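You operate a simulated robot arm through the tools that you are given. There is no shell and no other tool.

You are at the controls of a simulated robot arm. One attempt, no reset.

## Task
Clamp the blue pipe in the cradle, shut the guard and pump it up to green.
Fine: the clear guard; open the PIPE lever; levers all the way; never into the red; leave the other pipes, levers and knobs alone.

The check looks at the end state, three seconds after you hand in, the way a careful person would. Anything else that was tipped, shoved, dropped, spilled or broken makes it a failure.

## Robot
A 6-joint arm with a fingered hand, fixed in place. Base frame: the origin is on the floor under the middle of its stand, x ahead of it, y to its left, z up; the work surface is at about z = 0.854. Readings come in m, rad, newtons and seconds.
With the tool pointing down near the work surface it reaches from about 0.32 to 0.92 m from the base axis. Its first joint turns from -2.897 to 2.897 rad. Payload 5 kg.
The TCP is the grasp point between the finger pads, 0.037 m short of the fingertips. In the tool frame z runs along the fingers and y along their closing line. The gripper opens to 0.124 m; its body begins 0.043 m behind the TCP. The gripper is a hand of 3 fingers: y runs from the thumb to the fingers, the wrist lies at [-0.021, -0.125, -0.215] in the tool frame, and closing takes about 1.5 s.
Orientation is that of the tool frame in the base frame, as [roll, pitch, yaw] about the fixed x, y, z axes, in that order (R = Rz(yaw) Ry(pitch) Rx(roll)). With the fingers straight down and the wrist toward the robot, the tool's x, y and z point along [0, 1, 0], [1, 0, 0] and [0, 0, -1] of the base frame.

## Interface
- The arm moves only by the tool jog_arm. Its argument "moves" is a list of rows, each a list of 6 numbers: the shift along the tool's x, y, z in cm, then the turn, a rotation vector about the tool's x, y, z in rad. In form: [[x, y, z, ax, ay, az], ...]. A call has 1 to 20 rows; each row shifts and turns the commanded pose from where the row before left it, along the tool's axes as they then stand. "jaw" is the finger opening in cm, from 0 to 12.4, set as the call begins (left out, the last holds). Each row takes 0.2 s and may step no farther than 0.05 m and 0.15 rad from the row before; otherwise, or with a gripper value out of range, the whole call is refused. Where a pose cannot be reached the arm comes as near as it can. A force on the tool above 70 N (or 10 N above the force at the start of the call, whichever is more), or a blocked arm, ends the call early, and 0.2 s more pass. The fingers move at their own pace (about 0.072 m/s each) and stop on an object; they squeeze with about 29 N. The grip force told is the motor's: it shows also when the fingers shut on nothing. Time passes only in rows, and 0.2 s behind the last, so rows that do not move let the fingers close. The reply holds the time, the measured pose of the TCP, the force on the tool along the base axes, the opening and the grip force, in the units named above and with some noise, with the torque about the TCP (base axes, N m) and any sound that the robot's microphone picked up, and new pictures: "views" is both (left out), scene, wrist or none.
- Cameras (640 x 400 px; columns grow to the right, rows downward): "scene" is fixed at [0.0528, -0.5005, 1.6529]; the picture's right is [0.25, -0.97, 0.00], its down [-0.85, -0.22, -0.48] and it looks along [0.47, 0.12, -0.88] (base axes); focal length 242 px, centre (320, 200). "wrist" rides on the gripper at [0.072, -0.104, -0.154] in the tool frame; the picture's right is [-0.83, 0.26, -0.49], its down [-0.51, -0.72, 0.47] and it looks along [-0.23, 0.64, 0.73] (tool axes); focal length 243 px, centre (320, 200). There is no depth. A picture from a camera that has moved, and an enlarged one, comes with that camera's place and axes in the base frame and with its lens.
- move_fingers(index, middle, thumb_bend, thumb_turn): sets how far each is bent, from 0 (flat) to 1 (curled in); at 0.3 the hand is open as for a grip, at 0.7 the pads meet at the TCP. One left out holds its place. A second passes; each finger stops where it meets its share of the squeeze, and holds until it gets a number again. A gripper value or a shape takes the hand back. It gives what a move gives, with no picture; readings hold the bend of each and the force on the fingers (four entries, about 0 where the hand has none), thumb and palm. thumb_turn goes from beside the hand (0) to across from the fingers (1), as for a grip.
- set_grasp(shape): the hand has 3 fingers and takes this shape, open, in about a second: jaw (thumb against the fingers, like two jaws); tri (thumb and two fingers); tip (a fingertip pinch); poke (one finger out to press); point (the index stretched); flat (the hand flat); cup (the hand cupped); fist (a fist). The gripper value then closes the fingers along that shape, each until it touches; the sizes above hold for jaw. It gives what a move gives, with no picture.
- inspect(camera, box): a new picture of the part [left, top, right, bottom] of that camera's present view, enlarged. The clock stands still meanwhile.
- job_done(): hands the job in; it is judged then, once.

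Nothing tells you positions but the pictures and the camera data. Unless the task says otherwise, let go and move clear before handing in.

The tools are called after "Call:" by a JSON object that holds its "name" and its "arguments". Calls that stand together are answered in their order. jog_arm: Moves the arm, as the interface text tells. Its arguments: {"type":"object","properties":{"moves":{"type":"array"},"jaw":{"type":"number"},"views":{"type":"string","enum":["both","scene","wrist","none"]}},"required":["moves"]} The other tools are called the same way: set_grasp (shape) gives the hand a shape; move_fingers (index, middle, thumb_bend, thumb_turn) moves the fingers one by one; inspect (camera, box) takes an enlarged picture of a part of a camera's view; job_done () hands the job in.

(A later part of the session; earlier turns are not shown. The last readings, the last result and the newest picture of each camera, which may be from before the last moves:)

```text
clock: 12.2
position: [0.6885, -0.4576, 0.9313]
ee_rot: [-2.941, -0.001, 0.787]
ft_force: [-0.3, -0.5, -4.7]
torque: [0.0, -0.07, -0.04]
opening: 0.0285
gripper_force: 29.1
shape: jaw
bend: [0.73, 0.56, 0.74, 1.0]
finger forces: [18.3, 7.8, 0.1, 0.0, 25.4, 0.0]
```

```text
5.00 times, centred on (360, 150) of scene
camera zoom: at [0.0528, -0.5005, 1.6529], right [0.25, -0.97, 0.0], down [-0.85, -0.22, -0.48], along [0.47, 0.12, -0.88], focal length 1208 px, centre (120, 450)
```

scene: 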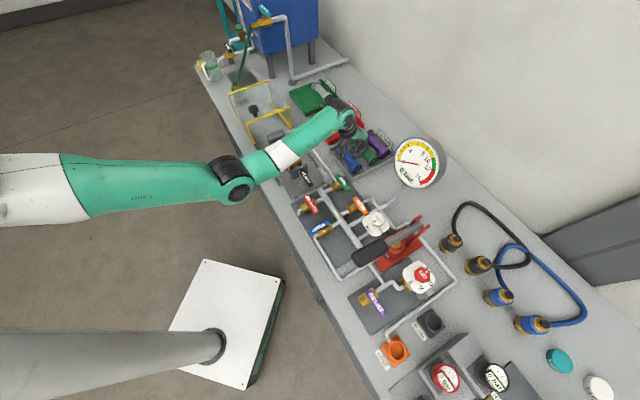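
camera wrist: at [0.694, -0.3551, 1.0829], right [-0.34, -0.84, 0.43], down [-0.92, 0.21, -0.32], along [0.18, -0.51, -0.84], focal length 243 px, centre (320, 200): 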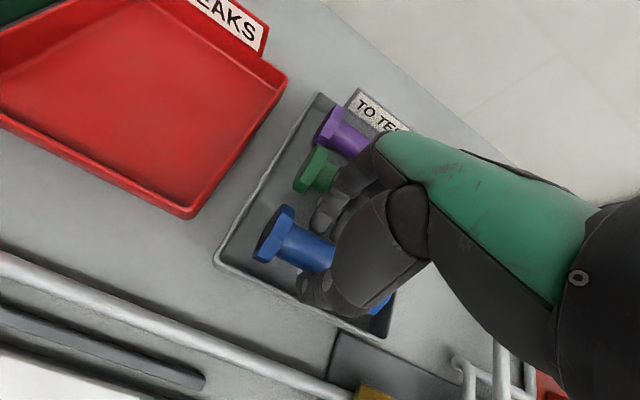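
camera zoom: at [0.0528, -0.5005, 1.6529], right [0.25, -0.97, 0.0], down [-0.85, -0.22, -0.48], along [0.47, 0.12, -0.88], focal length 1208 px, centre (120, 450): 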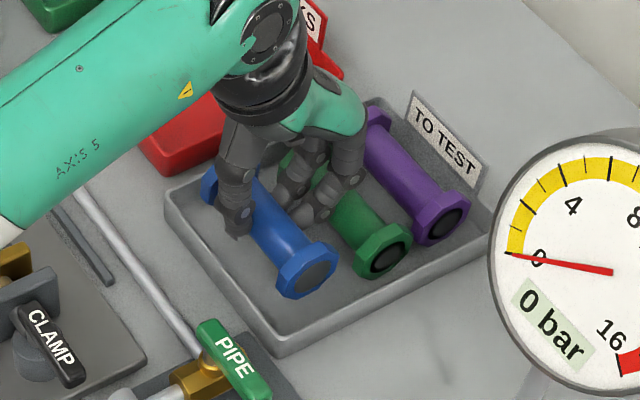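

The pipe is held and clear, weighing about 4.7 N. I'll raise it, then carry it across to hover above the cradle.

Call:
{"name": "jog_arm", "arguments": {"moves": [[0, -0.7, -3.43, 0, 0, 0], [0, -0.7, -3.43, 0, 0, 0], [2.38, -3.365, 0.682, 0, 0, 0], [2.38, -3.365, 0.682, 0, 0, 0], [2.38, -3.365, 0.682, 0, 0, 0], [2.38, -3.365, 0.682, 0, 0, 0], [2.38, -3.365, 0.682, 0, 0, 0], [2.38, -3.365, 0.682, 0, 0, 0], [0, 0, 0, 0, 0, 0], [0, 0, 0, 0, 0, 0]]}}

Call:
{"name": "inspect", "arguments": {"camera": "wrist", "box": [160, 140, 400, 340]}}

Call:
{"name": "inspect", "arguments": {"camera": "scene", "box": [240, 100, 340, 200]}}

```text
clock: 14.4
position: [0.6424, -0.2111, 1.0018]
ee_rot: [-2.941, 0.0, 0.784]
ft_force: [-0.4, 0.1, -5.2]
torque: [0.02, -0.06, 0.01]
opening: 0.0281
gripper_force: 28.6
shape: jaw
bend: [0.73, 0.56, 0.74, 1.0]
finger forces: [18.1, 8.1, 0.0, 0.0, 25.3, 0.0]
camera wrist: at [0.645, -0.1094, 1.172], right [-0.34, -0.84, 0.43], down [-0.92, 0.21, -0.32], along [0.18, -0.51, -0.84], focal length 243 px, centre (320, 200)
```

scene: 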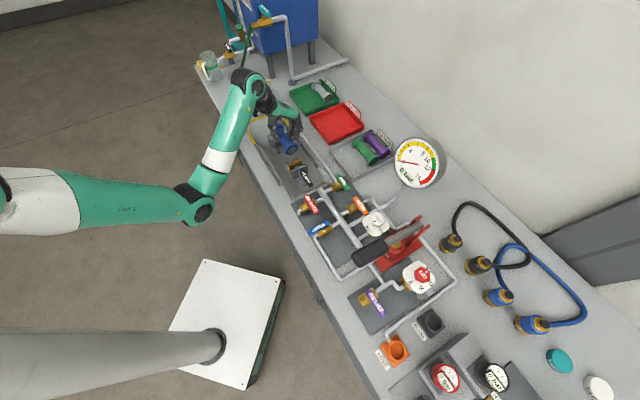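
wrist: 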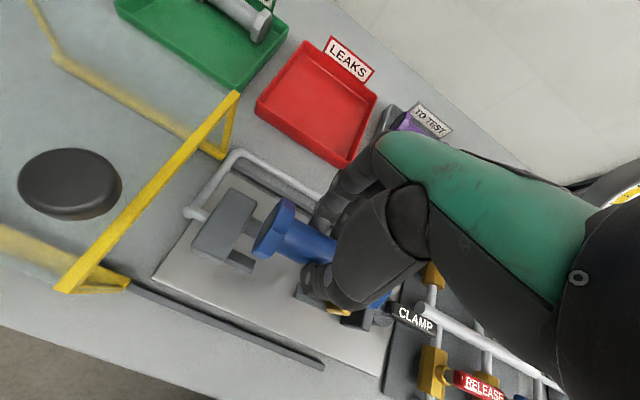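

```text
2.00 times, centred on (280, 240) of wrist
camera zoom: at [0.645, -0.1094, 1.172], right [-0.34, -0.84, 0.43], down [-0.92, 0.21, -0.32], along [0.18, -0.51, -0.84], focal length 485 px, centre (400, 120)
```

zoom: 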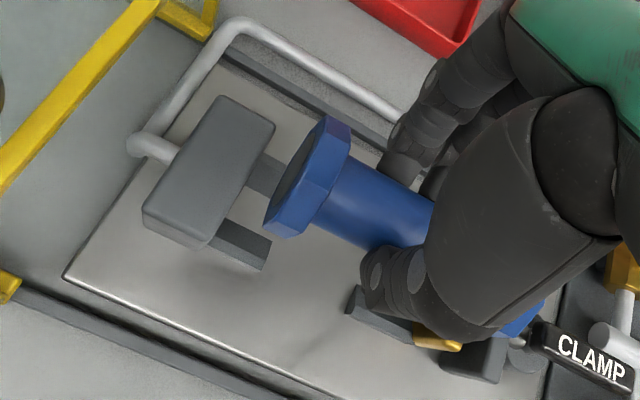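

```text
4.00 times, centred on (290, 150) of scene
camera zoom: at [0.0528, -0.5005, 1.6529], right [0.25, -0.97, 0.0], down [-0.85, -0.22, -0.48], along [0.47, 0.12, -0.88], focal length 966 px, centre (440, 400)
```

zoom: 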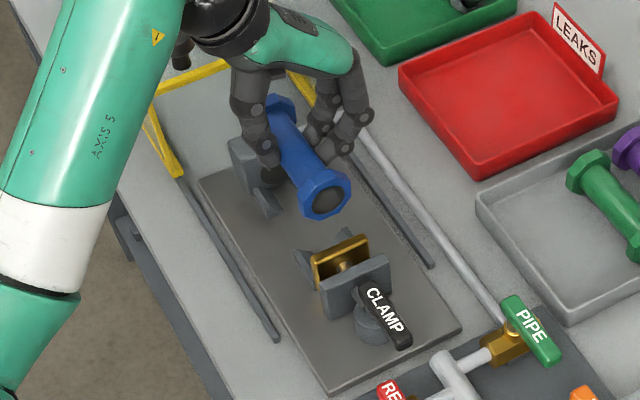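

The pipe is level above the cradle. By triangulation the block face is at s≈0.371, the plate face at s≈0.236, and the cradle axis at n≈0.600, z≈0.884. I'll shift about 8 mm toward the block and come down 5 cm to check alignment.

Call:
{"name": "jog_arm", "arguments": {"moves": [[0.85, 0.294, -0.06, 0, 0, 0], [0, 0.5, 2.45, 0, 0, 0], [0, 0.5, 2.45, 0, 0, 0], [0, 0, 0, 0, 0, 0], [0, 0, 0, 0, 0, 0]]}}

Call:
{"name": "inspect", "arguments": {"camera": "wrist", "box": [160, 140, 400, 340]}}

Call:
{"name": "inspect", "arguments": {"camera": "scene", "box": [260, 110, 340, 190]}}

```text
clock: 15.6
position: [0.6529, -0.2071, 0.9515]
ee_rot: [-2.941, -0.001, 0.786]
ft_force: [0.7, -1.0, -5.1]
torque: [0.02, -0.05, -0.04]
opening: 0.0284
gripper_force: 28.6
shape: jaw
bend: [0.73, 0.56, 0.74, 1.0]
finger forces: [18.0, 8.0, 0.0, 0.0, 25.3, 0.1]
camera wrist: at [0.6554, -0.1058, 1.1227], right [-0.34, -0.84, 0.43], down [-0.92, 0.21, -0.32], along [0.18, -0.51, -0.84], focal length 243 px, centre (320, 200)
```

scene: 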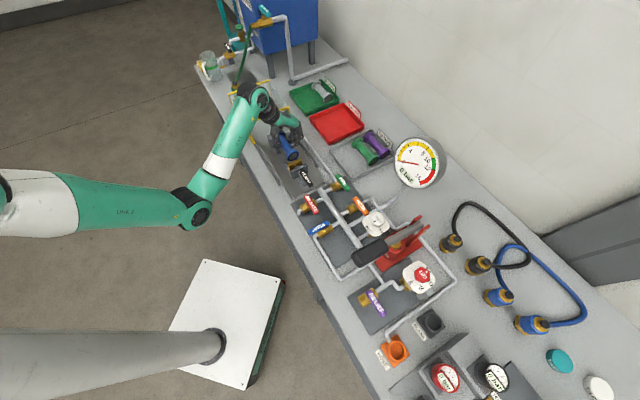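
wrist: 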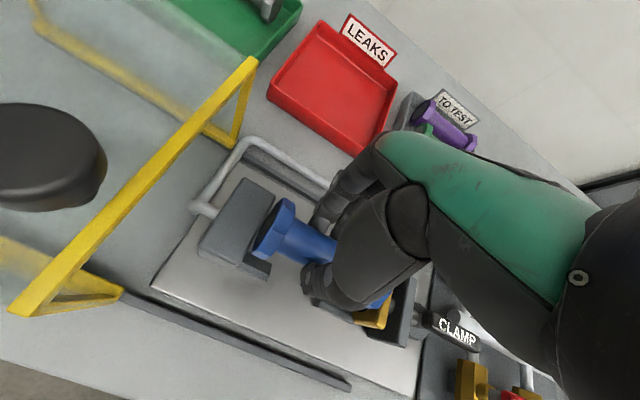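

```text
2.00 times, centred on (280, 240) of wrist
camera zoom: at [0.6554, -0.1058, 1.1227], right [-0.34, -0.84, 0.43], down [-0.92, 0.21, -0.32], along [0.18, -0.51, -0.84], focal length 485 px, centre (400, 120)
```

zoom: 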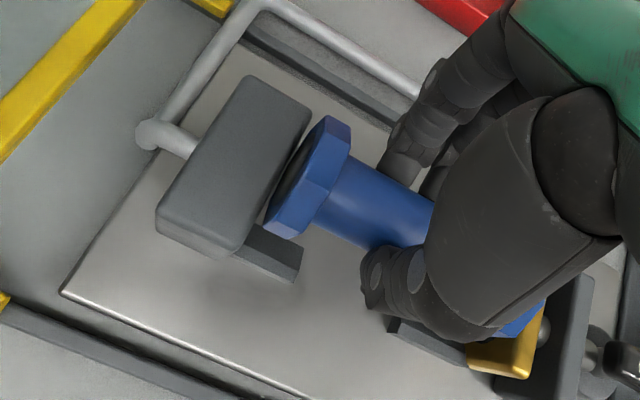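

```text
5.00 times, centred on (300, 150) of scene
camera zoom: at [0.0528, -0.5005, 1.6529], right [0.25, -0.97, 0.0], down [-0.85, -0.22, -0.48], along [0.47, 0.12, -0.88], focal length 1208 px, centre (420, 450)
```

zoom: 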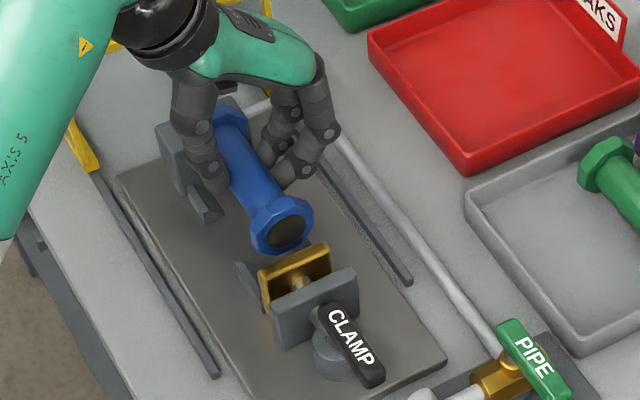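

Clearance is about 6 mm at each end and the pipe is in line with the V's. I'll lower it to just above the seat.

Call:
{"name": "jog_arm", "arguments": {"moves": [[0, 0.154, 1.76, 0, 0, 0], [0, 0.28, 1.37, 0, 0, 0], [0, 0, 0, 0, 0, 0], [0, 0, 0, 0, 0, 0]]}}

Call:
{"name": "inspect", "arguments": {"camera": "wrist", "box": [160, 140, 400, 340]}}

Call:
{"name": "inspect", "arguments": {"camera": "scene", "box": [260, 110, 340, 190]}}

```text
clock: 16.6
position: [0.6512, -0.2066, 0.9219]
ee_rot: [-2.943, -0.001, 0.786]
ft_force: [0.0, -0.5, -4.0]
torque: [0.02, -0.05, -0.01]
opening: 0.0285
gripper_force: 29.1
shape: jaw
bend: [0.73, 0.56, 0.74, 1.0]
finger forces: [18.0, 8.0, 0.1, 0.1, 25.2, 0.0]
camera wrist: at [0.6529, -0.1049, 1.0916], right [-0.34, -0.84, 0.43], down [-0.92, 0.21, -0.32], along [0.18, -0.51, -0.84], focal length 243 px, centre (320, 200)
```

scene: 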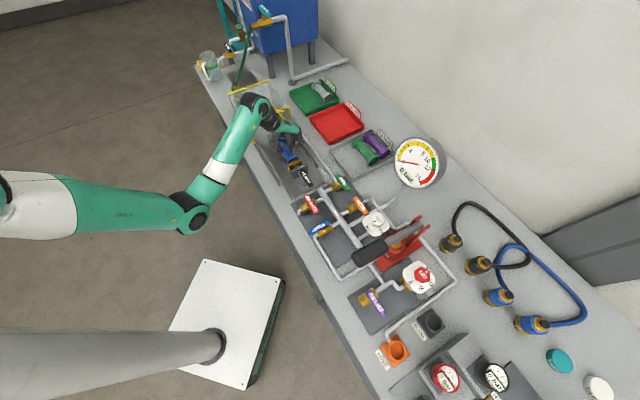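
wrist: 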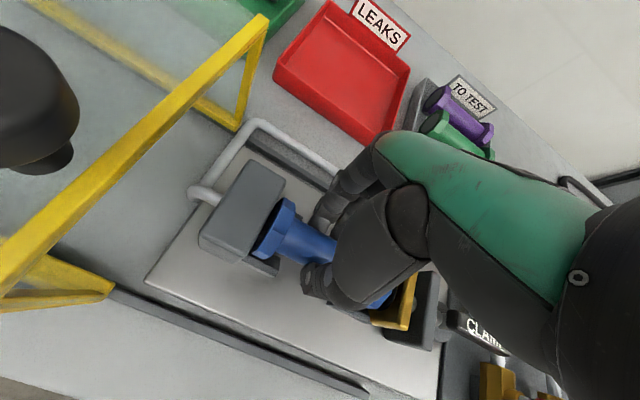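

```text
2.00 times, centred on (280, 240) of wrist
camera zoom: at [0.6529, -0.1049, 1.0916], right [-0.34, -0.84, 0.43], down [-0.92, 0.21, -0.32], along [0.18, -0.51, -0.84], focal length 485 px, centre (400, 120)
```

zoom: 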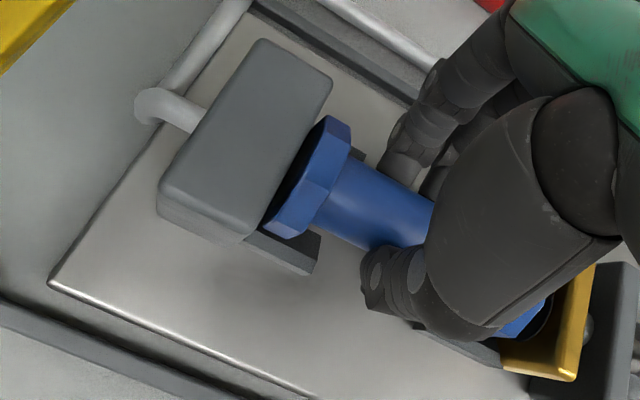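

```text
5.00 times, centred on (300, 150) of scene
camera zoom: at [0.0528, -0.5005, 1.6529], right [0.25, -0.97, 0.0], down [-0.85, -0.22, -0.48], along [0.47, 0.12, -0.88], focal length 1208 px, centre (420, 450)
```

zoom: 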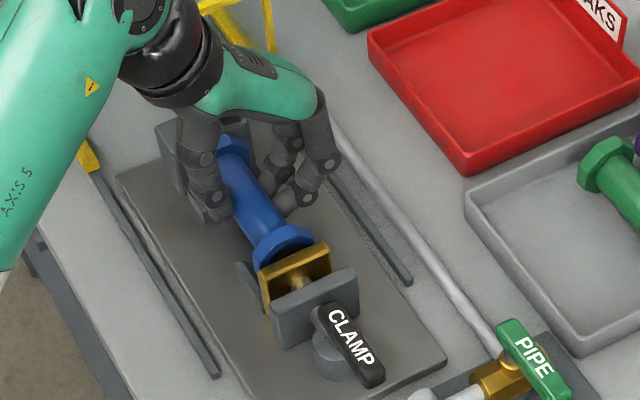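

Call:
{"name": "jog_arm", "arguments": {"moves": [[0, 0.06, 0.295, 0, 0, 0], [0, 0.04, 0.196, 0, 0, 0], [0, 0, 0, 0, 0, 0]], "views": "none"}}

```text
clock: 17.4
position: [0.6506, -0.2052, 0.9144]
ee_rot: [-2.941, 0.0, 0.785]
ft_force: [-0.3, 1.3, -2.9]
torque: [-0.06, 0.07, -0.1]
opening: 0.0286
gripper_force: 28.8
shape: jaw
bend: [0.73, 0.56, 0.74, 1.0]
finger forces: [17.9, 7.7, 0.1, 0.1, 25.8, 0.1]
```

Call:
{"name": "jog_arm", "arguments": {"moves": [[0, 0.04, 0.196, 0, 0, 0], [0, 0, 0, 0, 0, 0]], "views": "none"}}

Call:
{"name": "inspect", "arguments": {"camera": "wrist", "box": [160, 140, 400, 340]}}

Call:
{"name": "inspect", "arguments": {"camera": "scene", "box": [270, 120, 330, 180]}}

```text
clock: 18.0
position: [0.6517, -0.2063, 0.9149]
ee_rot: [-2.942, -0.001, 0.785]
ft_force: [-2.1, 2.6, 5.0]
torque: [0.0, 0.05, -0.07]
opening: 0.0281
gripper_force: 29.3
shape: jaw
bend: [0.73, 0.56, 0.74, 1.0]
finger forces: [17.7, 7.1, 0.1, 0.1, 29.6, 0.0]
```

```text
2.00 times, centred on (280, 240) of wrist
camera zoom: at [0.653, -0.1044, 1.0848], right [-0.34, -0.84, 0.43], down [-0.92, 0.21, -0.32], along [0.18, -0.51, -0.84], focal length 485 px, centre (400, 120)
```

zoom: 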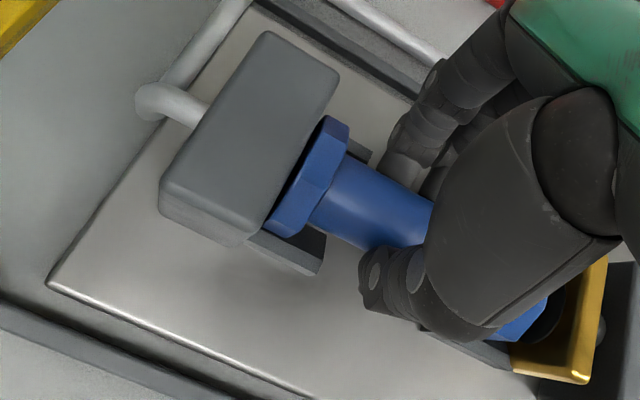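

```text
6.67 times, centred on (300, 150) of scene
camera zoom: at [0.0528, -0.5005, 1.6529], right [0.25, -0.97, 0.0], down [-0.85, -0.22, -0.48], along [0.47, 0.12, -0.88], focal length 1611 px, centre (453, 533)
```

zoom: 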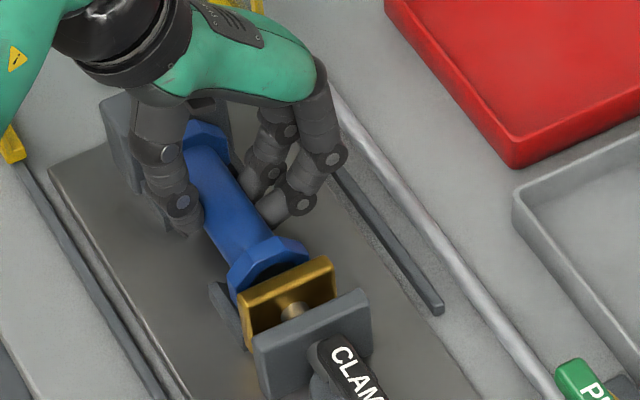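

The pipe is resting on the V's with a slight sideways push. I'll nudge it about 2 mm toward the robot so it centers.

Call:
{"name": "jog_arm", "arguments": {"moves": [[0, -0.15, 0.03, 0, 0, 0], [0, 0, 0, 0, 0, 0]], "views": "none"}}

```text
clock: 18.6
position: [0.6493, -0.2041, 0.9147]
ee_rot: [-2.944, 0.0, 0.787]
ft_force: [1.2, -2.1, 4.0]
torque: [-0.12, -0.12, -0.02]
opening: 0.0287
gripper_force: 29.0
shape: jaw
bend: [0.73, 0.56, 0.74, 1.0]
finger forces: [19.8, 8.9, 0.0, 0.0, 26.9, 0.0]
```

Seated: the side force reverses within 1.5 mm and the height no longer drops. I'll centre it, release gently and check that it stays.

Call:
{"name": "jog_arm", "arguments": {"moves": [[0, 0.06, -0.01, 0, 0, 0], [0, 0, 0, 0, 0, 0]], "views": "none"}}

Call:
{"name": "jog_arm", "arguments": {"moves": [[0, 0, 0, 0, 0, 0], [0, 0, 0, 0, 0, 0], [0, 0, 0, 0, 0, 0]], "jaw": 5.5}}

Call:
{"name": "inspect", "arguments": {"camera": "wrist", "box": [160, 140, 400, 340]}}

Call:
{"name": "inspect", "arguments": {"camera": "scene", "box": [270, 120, 330, 180]}}

```text
clock: 19.2
position: [0.6508, -0.2051, 0.9143]
ee_rot: [-2.943, 0.0, 0.786]
ft_force: [-2.0, -0.1, 8.1]
torque: [-0.04, -0.01, -0.02]
opening: 0.0286
gripper_force: 29.0
shape: jaw
bend: [0.73, 0.56, 0.74, 1.0]
finger forces: [18.6, 8.0, 0.0, 0.1, 29.1, 0.1]
```

```text
clock: 20.0
position: [0.6497, -0.2044, 0.914]
ee_rot: [-2.941, -0.001, 0.785]
ft_force: [0.5, 0.3, 0.3]
torque: [0.01, 0.01, 0.02]
opening: 0.0548
gripper_force: 0.2
shape: jaw
bend: [0.74, 0.47, 0.71, 1.0]
finger forces: [0.0, 0.0, 0.0, 0.0, 0.0, 0.0]
camera wrist: at [0.6525, -0.1038, 1.0837], right [-0.34, -0.84, 0.43], down [-0.92, 0.21, -0.32], along [0.18, -0.51, -0.84], focal length 243 px, centre (320, 200)
```

scene: 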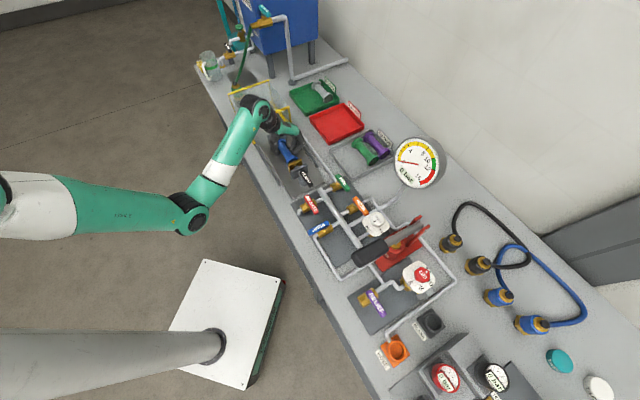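
wrist: 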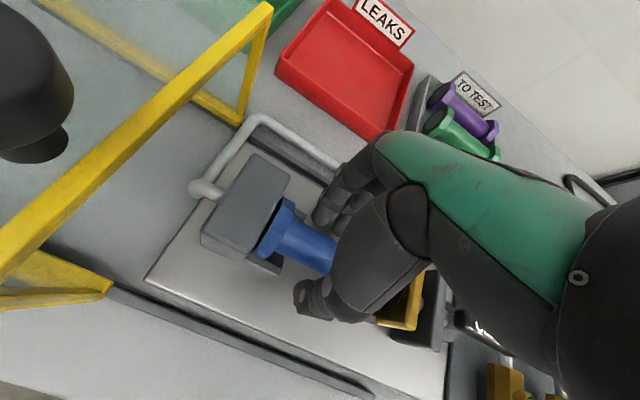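

```text
2.00 times, centred on (280, 240) of wrist
camera zoom: at [0.6525, -0.1038, 1.0837], right [-0.34, -0.84, 0.43], down [-0.92, 0.21, -0.32], along [0.18, -0.51, -0.84], focal length 485 px, centre (400, 120)
```

zoom: 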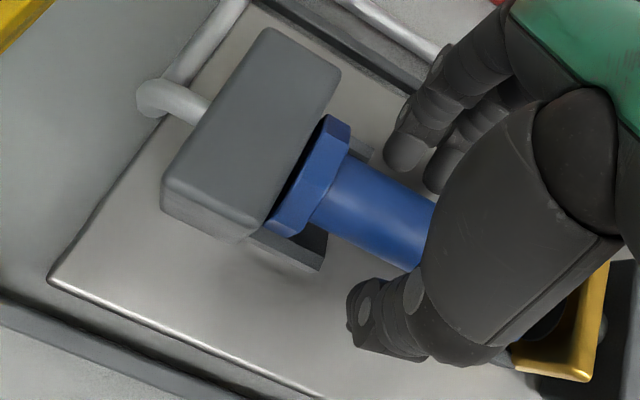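

```text
6.67 times, centred on (300, 150) of scene
camera zoom: at [0.0528, -0.5005, 1.6529], right [0.25, -0.97, 0.0], down [-0.85, -0.22, -0.48], along [0.47, 0.12, -0.88], focal length 1611 px, centre (453, 533)
```

zoom: 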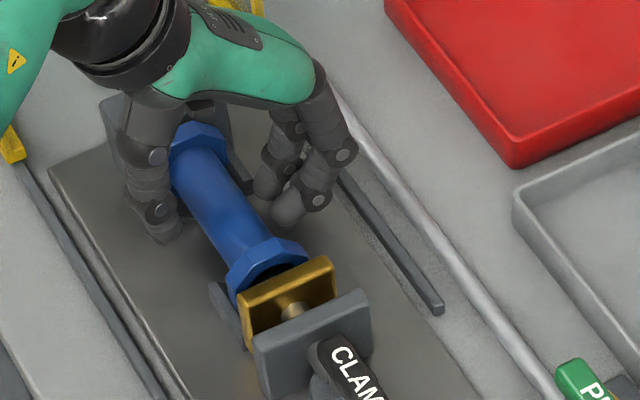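

The blue pipe sits squarely in the cradle between the block and the plate. I'll withdraw upward along the tool axis, level the hand and look at the clamp lever next.

Call:
{"name": "jog_arm", "arguments": {"moves": [[0, 0, -1.5, 0, 0, 0], [0, 0, -3.5, 0, 0, 0], [0, 0, -4.5, 0, 0, 0], [0, 0, -4.5, 0, 0, 0], [0, 0, 0, -0.1, 0, 0], [0, 0, 0, -0.1, 0, 0], [0, 0, 0, 0, 0, 0]]}}

Call:
{"name": "inspect", "arguments": {"camera": "scene", "box": [260, 110, 340, 190]}}

```text
clock: 21.6
position: [0.6682, -0.2253, 1.0499]
ee_rot: [3.141, 0.002, 0.785]
ft_force: [-0.1, 0.5, -0.4]
torque: [-0.02, 0.0, 0.0]
opening: 0.055
gripper_force: 0.1
shape: jaw
bend: [0.74, 0.47, 0.71, 1.0]
finger forces: [0.0, 0.1, 0.1, 0.0, 0.0, 0.1]
camera wrist: at [0.6475, -0.0998, 1.204], right [-0.4, -0.77, 0.49], down [-0.87, 0.15, -0.47], along [0.29, -0.62, -0.73], focal length 243 px, centre (320, 200)
```

scene: 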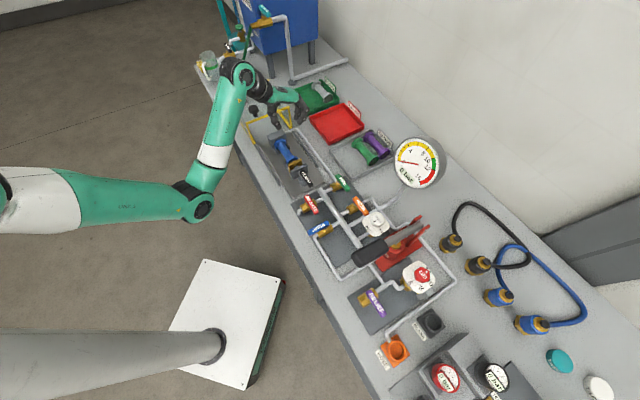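
wrist: 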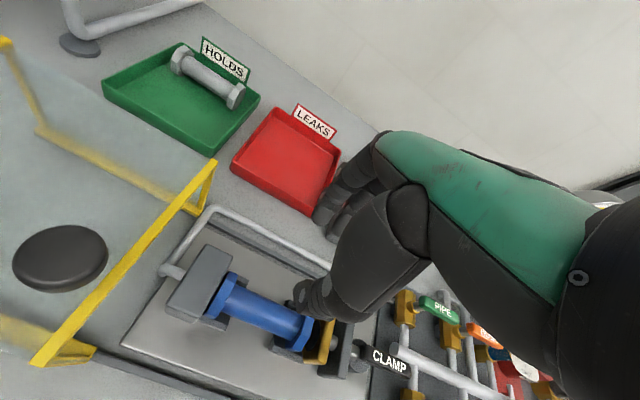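

```text
5.00 times, centred on (300, 150) of scene
camera zoom: at [0.0528, -0.5005, 1.6529], right [0.25, -0.97, 0.0], down [-0.85, -0.22, -0.48], along [0.47, 0.12, -0.88], focal length 1208 px, centre (420, 450)
```

zoom: 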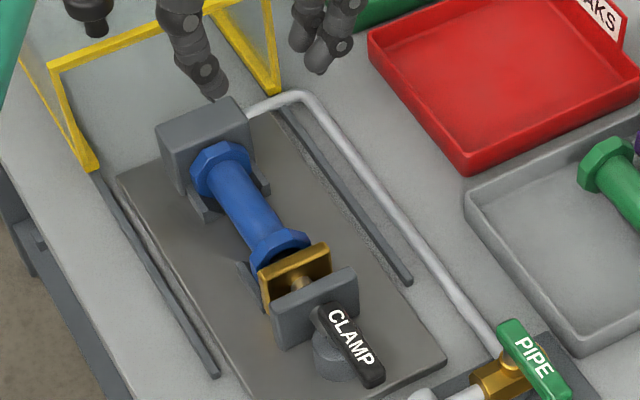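

Call:
{"name": "inspect", "arguments": {"camera": "wrist", "box": [280, 290, 460, 400]}}

Call:
{"name": "inspect", "arguments": {"camera": "wrist", "box": [100, 200, 360, 400]}}

Call:
{"name": "inspect", "arguments": {"camera": "scene", "box": [290, 155, 350, 200]}}

```text
3.56 times, centred on (370, 345) of wrist
camera zoom: at [0.6475, -0.0998, 1.204], right [-0.4, -0.77, 0.49], down [-0.87, 0.15, -0.47], along [0.29, -0.62, -0.73], focal length 863 px, centre (142, -316)
```

zoom: 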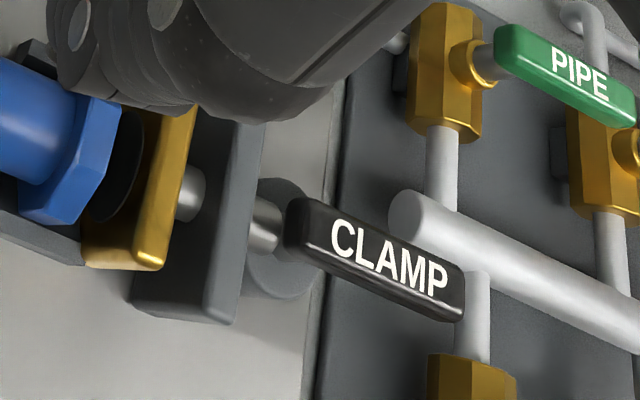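

```text
2.00 times, centred on (230, 300) of wrist
camera zoom: at [0.6475, -0.0998, 1.204], right [-0.4, -0.77, 0.49], down [-0.87, 0.15, -0.47], along [0.29, -0.62, -0.73], focal length 485 px, centre (500, 0)
```

zoom: 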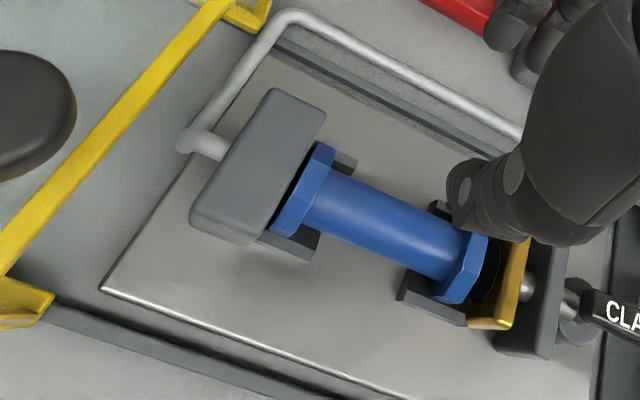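

```text
8.89 times, centred on (320, 178) of scene
camera zoom: at [0.0528, -0.5005, 1.6529], right [0.25, -0.97, 0.0], down [-0.85, -0.22, -0.48], along [0.47, 0.12, -0.88], focal length 2148 px, centre (320, 400)
```

zoom: 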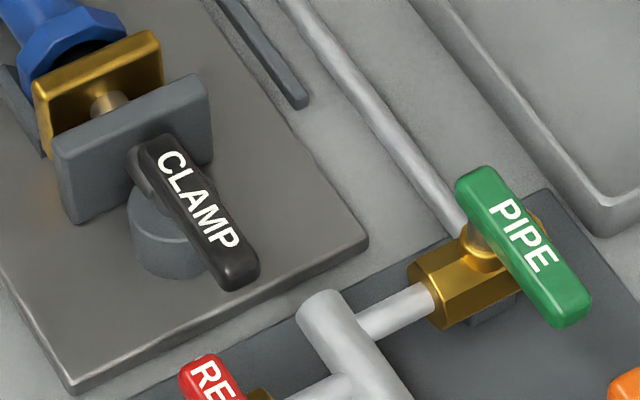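

The clamp lever turns about a vertical post near s=0.157 and points along -s at about z=0.91. I'll move over toward it with the hand high and take the poke shape, to see where the finger ends up.

Call:
{"name": "jog_arm", "arguments": {"moves": [[-3.5, -2.0, -1.0, 0, 0, 0], [-3.5, -2.0, -1.0, 0, 0, 0], [-3.5, -2.0, -1.0, 0, 0, 0], [-3.5, -2.0, 0, 0, 0, 0], [0, -2.5, 0, 0, 0, 0], [0, 0, 0, 0, 0, 0]], "views": "none"}}

Call:
{"name": "set_grasp", "arguments": {"shape": "poke"}}

Call:
{"name": "inspect", "arguments": {"camera": "wrist", "box": [0, 0, 640, 400]}}

Call:
{"name": "inspect", "arguments": {"camera": "scene", "box": [230, 90, 370, 210]}}

```text
clock: 23.0
position: [0.4968, -0.2503, 1.0817]
ee_rot: [3.14, 0.0, 0.785]
ft_force: [-0.5, -0.3, -0.2]
torque: [0.03, -0.01, 0.03]
opening: 0.055
gripper_force: 0.1
shape: jaw
bend: [0.74, 0.47, 0.71, 1.0]
finger forces: [0.1, 0.1, 0.0, 0.0, 0.0, 0.0]
```

```text
clock: 23.9
position: [0.4961, -0.2517, 1.0814]
ee_rot: [-3.141, 0.0, 0.787]
ft_force: [0.0, 0.6, 0.7]
torque: [-0.01, 0.04, -0.02]
opening: 0.0
gripper_force: 0.1
shape: poke
bend: [0.7, 0.7, 1.0, 1.0]
finger forces: [0.0, 0.0, 0.0, 0.1, 0.1, 0.0]
```

```text
1.00 times, centred on (320, 200) of wrist (not enlarged: the box is as wide or as high as the picture)
camera zoom: at [0.4759, -0.1264, 1.2341], right [-0.4, -0.77, 0.49], down [-0.87, 0.15, -0.47], along [0.29, -0.62, -0.73], focal length 243 px, centre (320, 200)
```

zoom: 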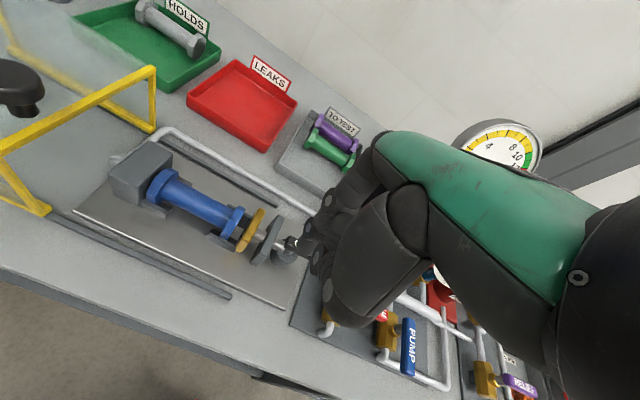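

```text
3.33 times, centred on (300, 150) of scene
camera zoom: at [0.0528, -0.5005, 1.6529], right [0.25, -0.97, 0.0], down [-0.85, -0.22, -0.48], along [0.47, 0.12, -0.88], focal length 805 px, centre (387, 367)
```

zoom: 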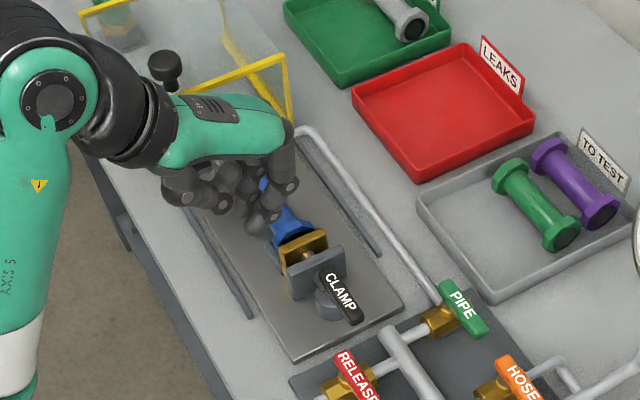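

Call:
{"name": "inspect", "arguments": {"camera": "scene", "box": [260, 110, 330, 170]}}

Call:
{"name": "inspect", "arguments": {"camera": "wrist", "box": [230, 160, 440, 340]}}

```text
6.67 times, centred on (295, 140) of scene
camera zoom: at [0.0528, -0.5005, 1.6529], right [0.25, -0.97, 0.0], down [-0.85, -0.22, -0.48], along [0.47, 0.12, -0.88], focal length 1611 px, centre (487, 600)
```

zoom: 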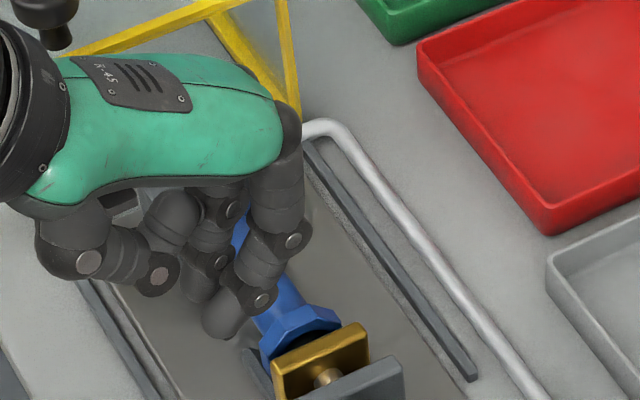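

```text
2.22 times, centred on (335, 250) of wrist
camera zoom: at [0.4759, -0.1264, 1.2341], right [-0.4, -0.77, 0.49], down [-0.87, 0.15, -0.47], along [0.29, -0.62, -0.73], focal length 539 px, centre (287, 89)
```

zoom: 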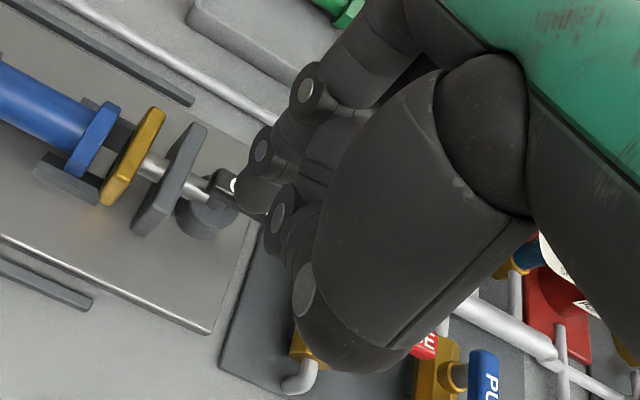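

I'll use the closed jaw as a pusher instead, since its geometry is known. I'll move it to the far (+n) side of the clamp lever, still above it, and check before coming down.

Call:
{"name": "set_grasp", "arguments": {"shape": "jaw"}}

Call:
{"name": "jog_arm", "arguments": {"moves": [[-2.43, 3.7, 0, 0, 0, 0], [-2.43, 3.7, 0, 0, 0, 0], [-2.43, 3.7, 0, 0, 0, 0], [0, 0, 4.0, 0, 0, 0], [0, 0, 4.0, 0, 0, 0], [0, 0, 0, 0, 0, 0], [0, 0, 0, 0, 0, 0]], "jaw": 0}}

Call:
{"name": "inspect", "arguments": {"camera": "scene", "box": [275, 125, 355, 205]}}

Call:
{"name": "inspect", "arguments": {"camera": "wrist", "box": [200, 200, 440, 400]}}

```text
clock: 24.8
position: [0.4981, -0.251, 1.0807]
ee_rot: [3.141, -0.001, 0.785]
ft_force: [0.0, -0.9, 0.1]
torque: [0.04, -0.01, -0.02]
opening: 0.1239
gripper_force: 0.0
shape: jaw
bend: [0.3, 0.3, 0.3, 0.98]
finger forces: [0.0, 0.0, 0.0, 0.1, 0.0, 0.1]
```

```text
clock: 26.4
position: [0.5233, -0.3796, 1.0013]
ee_rot: [3.14, -0.001, 0.787]
ft_force: [0.2, -0.1, 0.2]
torque: [0.01, -0.03, 0.02]
opening: 0.0
gripper_force: 29.0
shape: jaw
bend: [0.7, 0.7, 0.57, 1.0]
finger forces: [0.0, 0.0, 0.0, 0.0, 0.1, 0.1]
camera wrist: at [0.5026, -0.2541, 1.1544], right [-0.4, -0.77, 0.49], down [-0.87, 0.15, -0.47], along [0.29, -0.62, -0.73], focal length 243 px, centre (320, 200)
```

scene: 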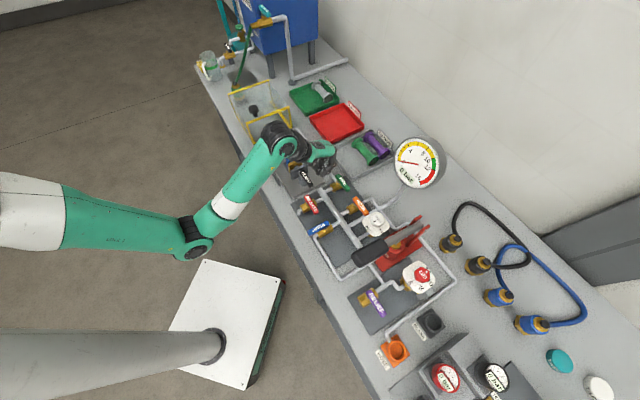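
wrist: 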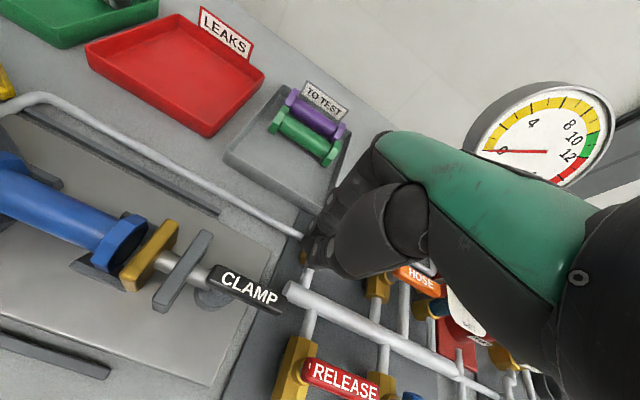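

```text
5.00 times, centred on (315, 165) of scene
camera zoom: at [0.0528, -0.5005, 1.6529], right [0.25, -0.97, 0.0], down [-0.85, -0.22, -0.48], along [0.47, 0.12, -0.88], focal length 1208 px, centre (345, 375)
```

zoom: 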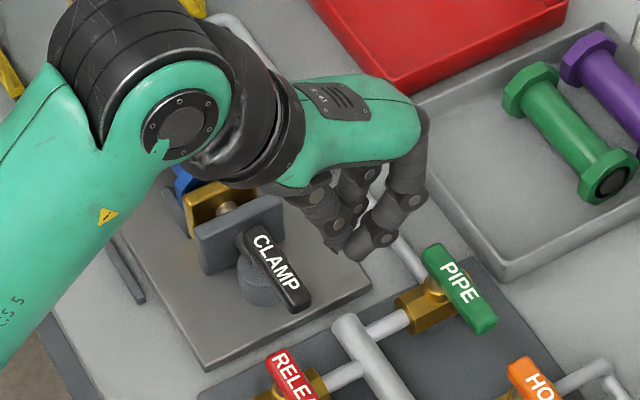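

```text
2.00 times, centred on (320, 300) of wrist
camera zoom: at [0.5026, -0.2541, 1.1544], right [-0.4, -0.77, 0.49], down [-0.87, 0.15, -0.47], along [0.29, -0.62, -0.73], focal length 485 px, centre (320, 0)
```

zoom: 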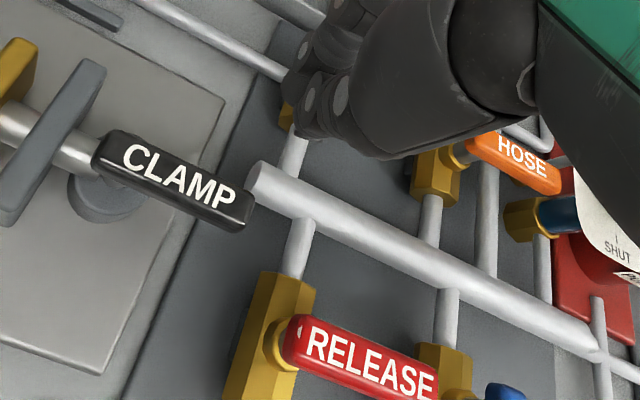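

The lever runs from about s=0.10 to 0.17 at n≈0.601. I'll shift 1.5 cm farther out and lower the closed fingers beside it.

Call:
{"name": "jog_arm", "arguments": {"moves": [[0, 1.5, 0, 0, 0, 0], [0, 0, 3.5, 0, 0, 0], [0, 0, 3.3, 0, 0, 0], [0, 0, 0, 0, 0, 0]]}}

Call:
{"name": "inspect", "arguments": {"camera": "wrist", "box": [160, 160, 400, 360]}}

Call:
{"name": "inspect", "arguments": {"camera": "scene", "box": [285, 135, 355, 205]}}

```text
clock: 27.4
position: [0.5355, -0.3891, 0.9336]
ee_rot: [3.141, 0.0, 0.785]
ft_force: [1.3, 6.1, 6.2]
torque: [-0.28, -0.07, 0.15]
opening: 0.0001
gripper_force: 29.2
shape: jaw
bend: [0.7, 0.7, 0.57, 1.0]
finger forces: [0.0, 8.4, 0.1, 0.0, 0.1, 0.0]
camera wrist: at [0.5134, -0.2654, 1.0863], right [-0.4, -0.77, 0.49], down [-0.87, 0.15, -0.47], along [0.29, -0.62, -0.73], focal length 243 px, centre (320, 200)
```

scene: 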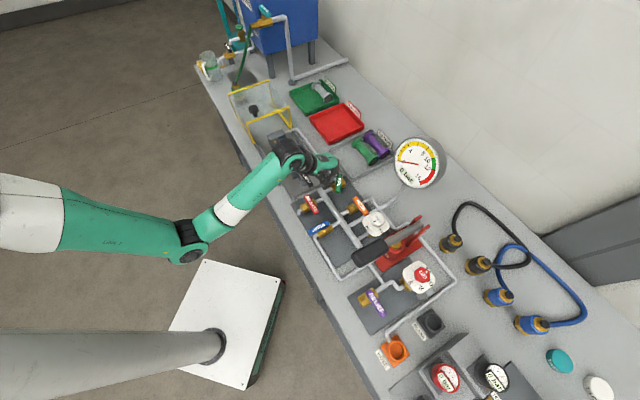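
wrist: 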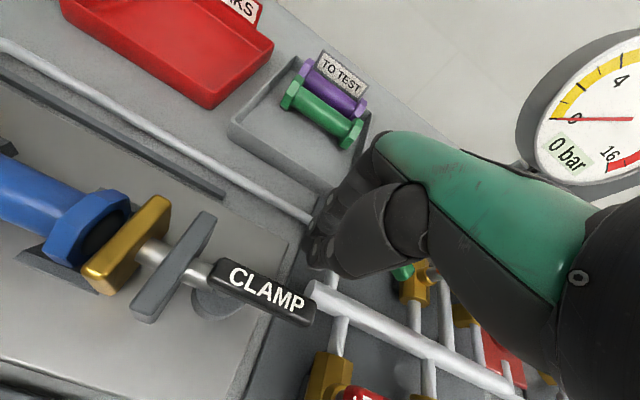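

```text
2.00 times, centred on (280, 260) of wrist
camera zoom: at [0.5134, -0.2654, 1.0863], right [-0.4, -0.77, 0.49], down [-0.87, 0.15, -0.47], along [0.29, -0.62, -0.73], focal length 485 px, centre (400, 80)
```

zoom: 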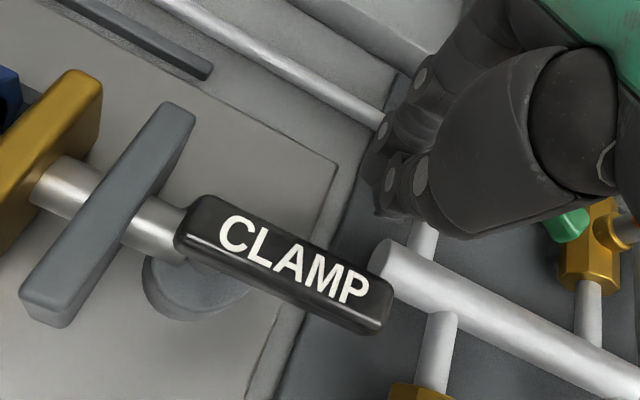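

```text
5.71 times, centred on (320, 170) of scene
camera zoom: at [0.0528, -0.5005, 1.6529], right [0.25, -0.97, 0.0], down [-0.85, -0.22, -0.48], along [0.47, 0.12, -0.88], focal length 1381 px, centre (320, 371)
```

zoom: 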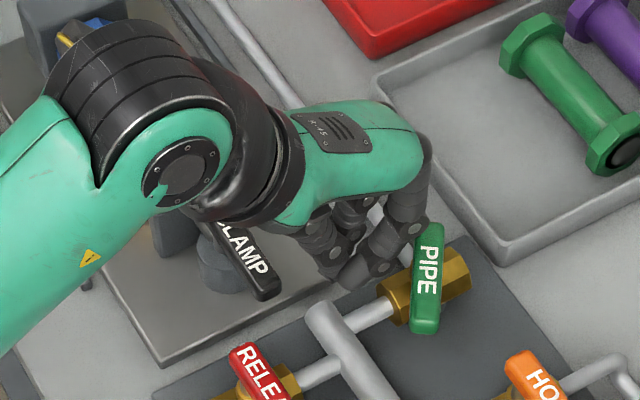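

The outer knuckle touched the PIPE lever and turned it partway in what looks like its opening direction. I'll back straight up and look before doing anything else.

Call:
{"name": "jog_arm", "arguments": {"moves": [[0, 0, -1.5, 0, 0, 0], [0, 0, -3.5, 0, 0, 0], [0, 0, -4, 0, 0, 0], [0, -4.5, -1, 0, 0, 0], [0, -4.5, 0, 0, 0, 0], [0, 0, 0, 0, 0, 0]]}}

Call:
{"name": "inspect", "arguments": {"camera": "scene", "box": [285, 135, 415, 225]}}

Call:
{"name": "inspect", "arguments": {"camera": "wrist", "box": [160, 130, 400, 330]}}

```text
clock: 28.8
position: [0.4683, -0.3251, 1.0336]
ee_rot: [3.14, 0.001, 0.786]
ft_force: [1.0, -0.3, 0.6]
torque: [0.03, 0.01, -0.01]
opening: 0.0
gripper_force: 28.7
shape: jaw
bend: [0.7, 0.7, 0.57, 1.0]
finger forces: [0.1, 0.0, 0.0, 0.0, 0.0, 0.0]
camera wrist: at [0.4472, -0.2009, 1.1872], right [-0.4, -0.77, 0.49], down [-0.87, 0.15, -0.47], along [0.29, -0.62, -0.73], focal length 243 px, centre (320, 200)
```

scene: 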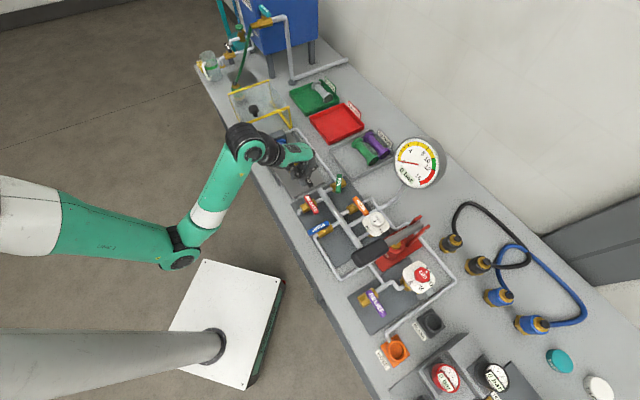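
wrist: 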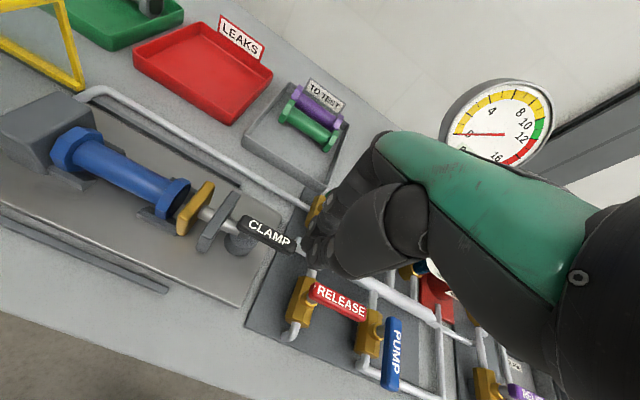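

```text
4.44 times, centred on (350, 180) of scene
camera zoom: at [0.0528, -0.5005, 1.6529], right [0.25, -0.97, 0.0], down [-0.85, -0.22, -0.48], along [0.47, 0.12, -0.88], focal length 1074 px, centre (187, 289)
```

zoom: 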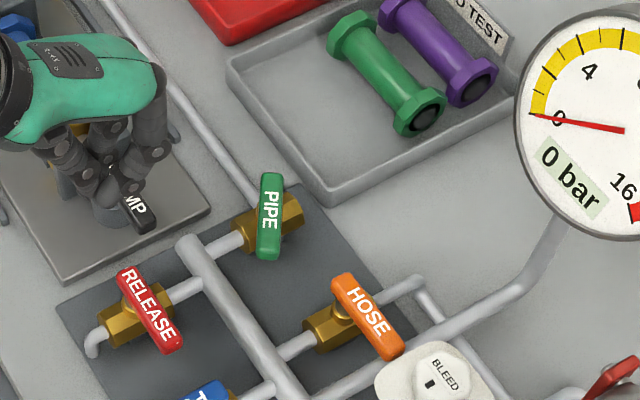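

```text
2.00 times, centred on (280, 230) of wrist
camera zoom: at [0.4472, -0.2009, 1.1872], right [-0.4, -0.77, 0.49], down [-0.87, 0.15, -0.47], along [0.29, -0.62, -0.73], focal length 485 px, centre (400, 140)
```

zoom: 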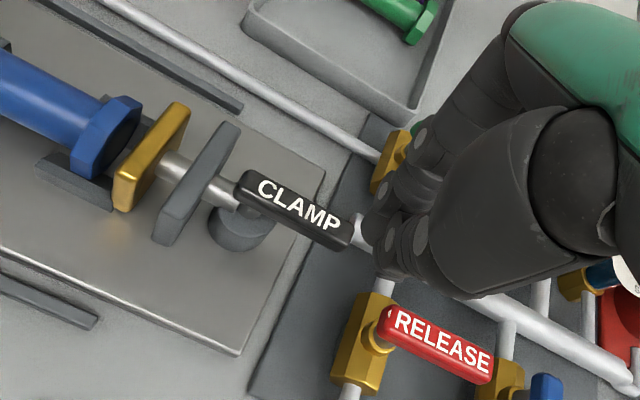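

PIPE is about 35° turned and will be finished later. For the clamp lever I'll straddle it with open jaws so I can push it either way. Opening to 10 cm and positioning above it.

Call:
{"name": "jog_arm", "arguments": {"moves": [[0.85, 0.45, 0, 0, 0, 0], [0.85, 0.45, 2.0, 0, 0, 0], [0, 0, 2.0, 0, 0, 0], [0, 0, 0, 0, 0, 0], [0, 0, 0, 0, 0, 0]], "jaw": 10}}

Call:
{"name": "inspect", "arguments": {"camera": "scene", "box": [265, 115, 365, 215]}}

Call:
{"name": "inspect", "arguments": {"camera": "wrist", "box": [160, 130, 400, 360]}}

```text
clock: 30.0
position: [0.4891, -0.322, 0.9933]
ee_rot: [3.141, 0.001, 0.784]
ft_force: [-0.8, -0.5, 0.2]
torque: [0.0, 0.04, -0.01]
opening: 0.0998
gripper_force: 0.0
shape: jaw
bend: [0.26, 0.34, 0.5, 0.99]
finger forces: [0.0, 0.0, 0.1, 0.0, 0.0, 0.0]
camera wrist: at [0.4674, -0.1966, 1.1456], right [-0.4, -0.77, 0.49], down [-0.87, 0.15, -0.47], along [0.29, -0.62, -0.73], focal length 243 px, centre (320, 200)
```

scene: 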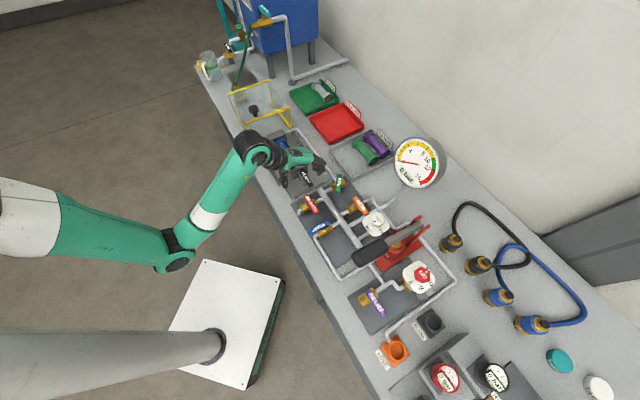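
wrist: 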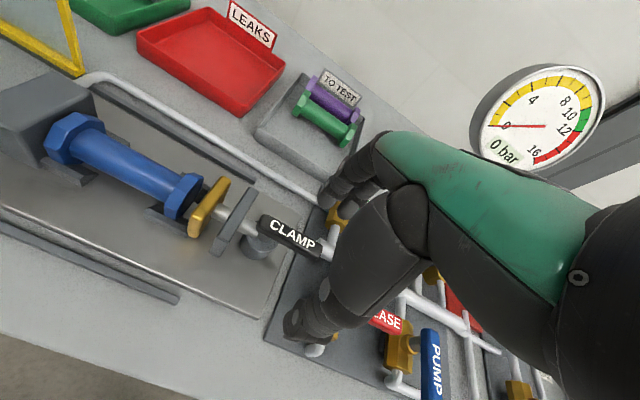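

```text
4.00 times, centred on (315, 165) of scene
camera zoom: at [0.0528, -0.5005, 1.6529], right [0.25, -0.97, 0.0], down [-0.85, -0.22, -0.48], along [0.47, 0.12, -0.88], focal length 966 px, centre (340, 340)
```

zoom: 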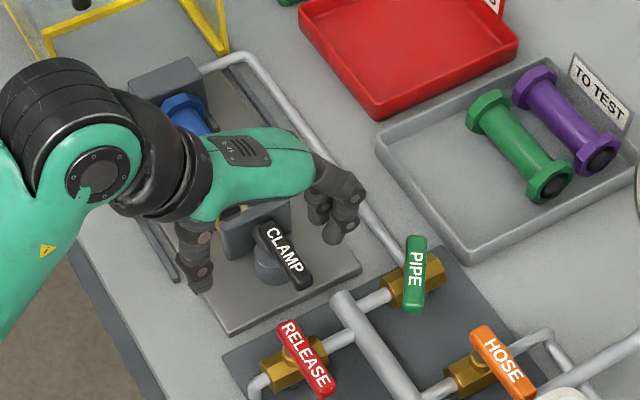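

```text
1.74 times, centred on (280, 245) of wrist
camera zoom: at [0.4674, -0.1966, 1.1456], right [-0.4, -0.77, 0.49], down [-0.87, 0.15, -0.47], along [0.29, -0.62, -0.73], focal length 422 px, centre (390, 122)
```

zoom: 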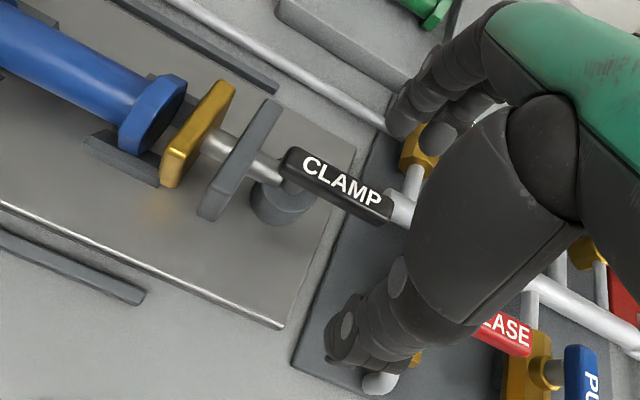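

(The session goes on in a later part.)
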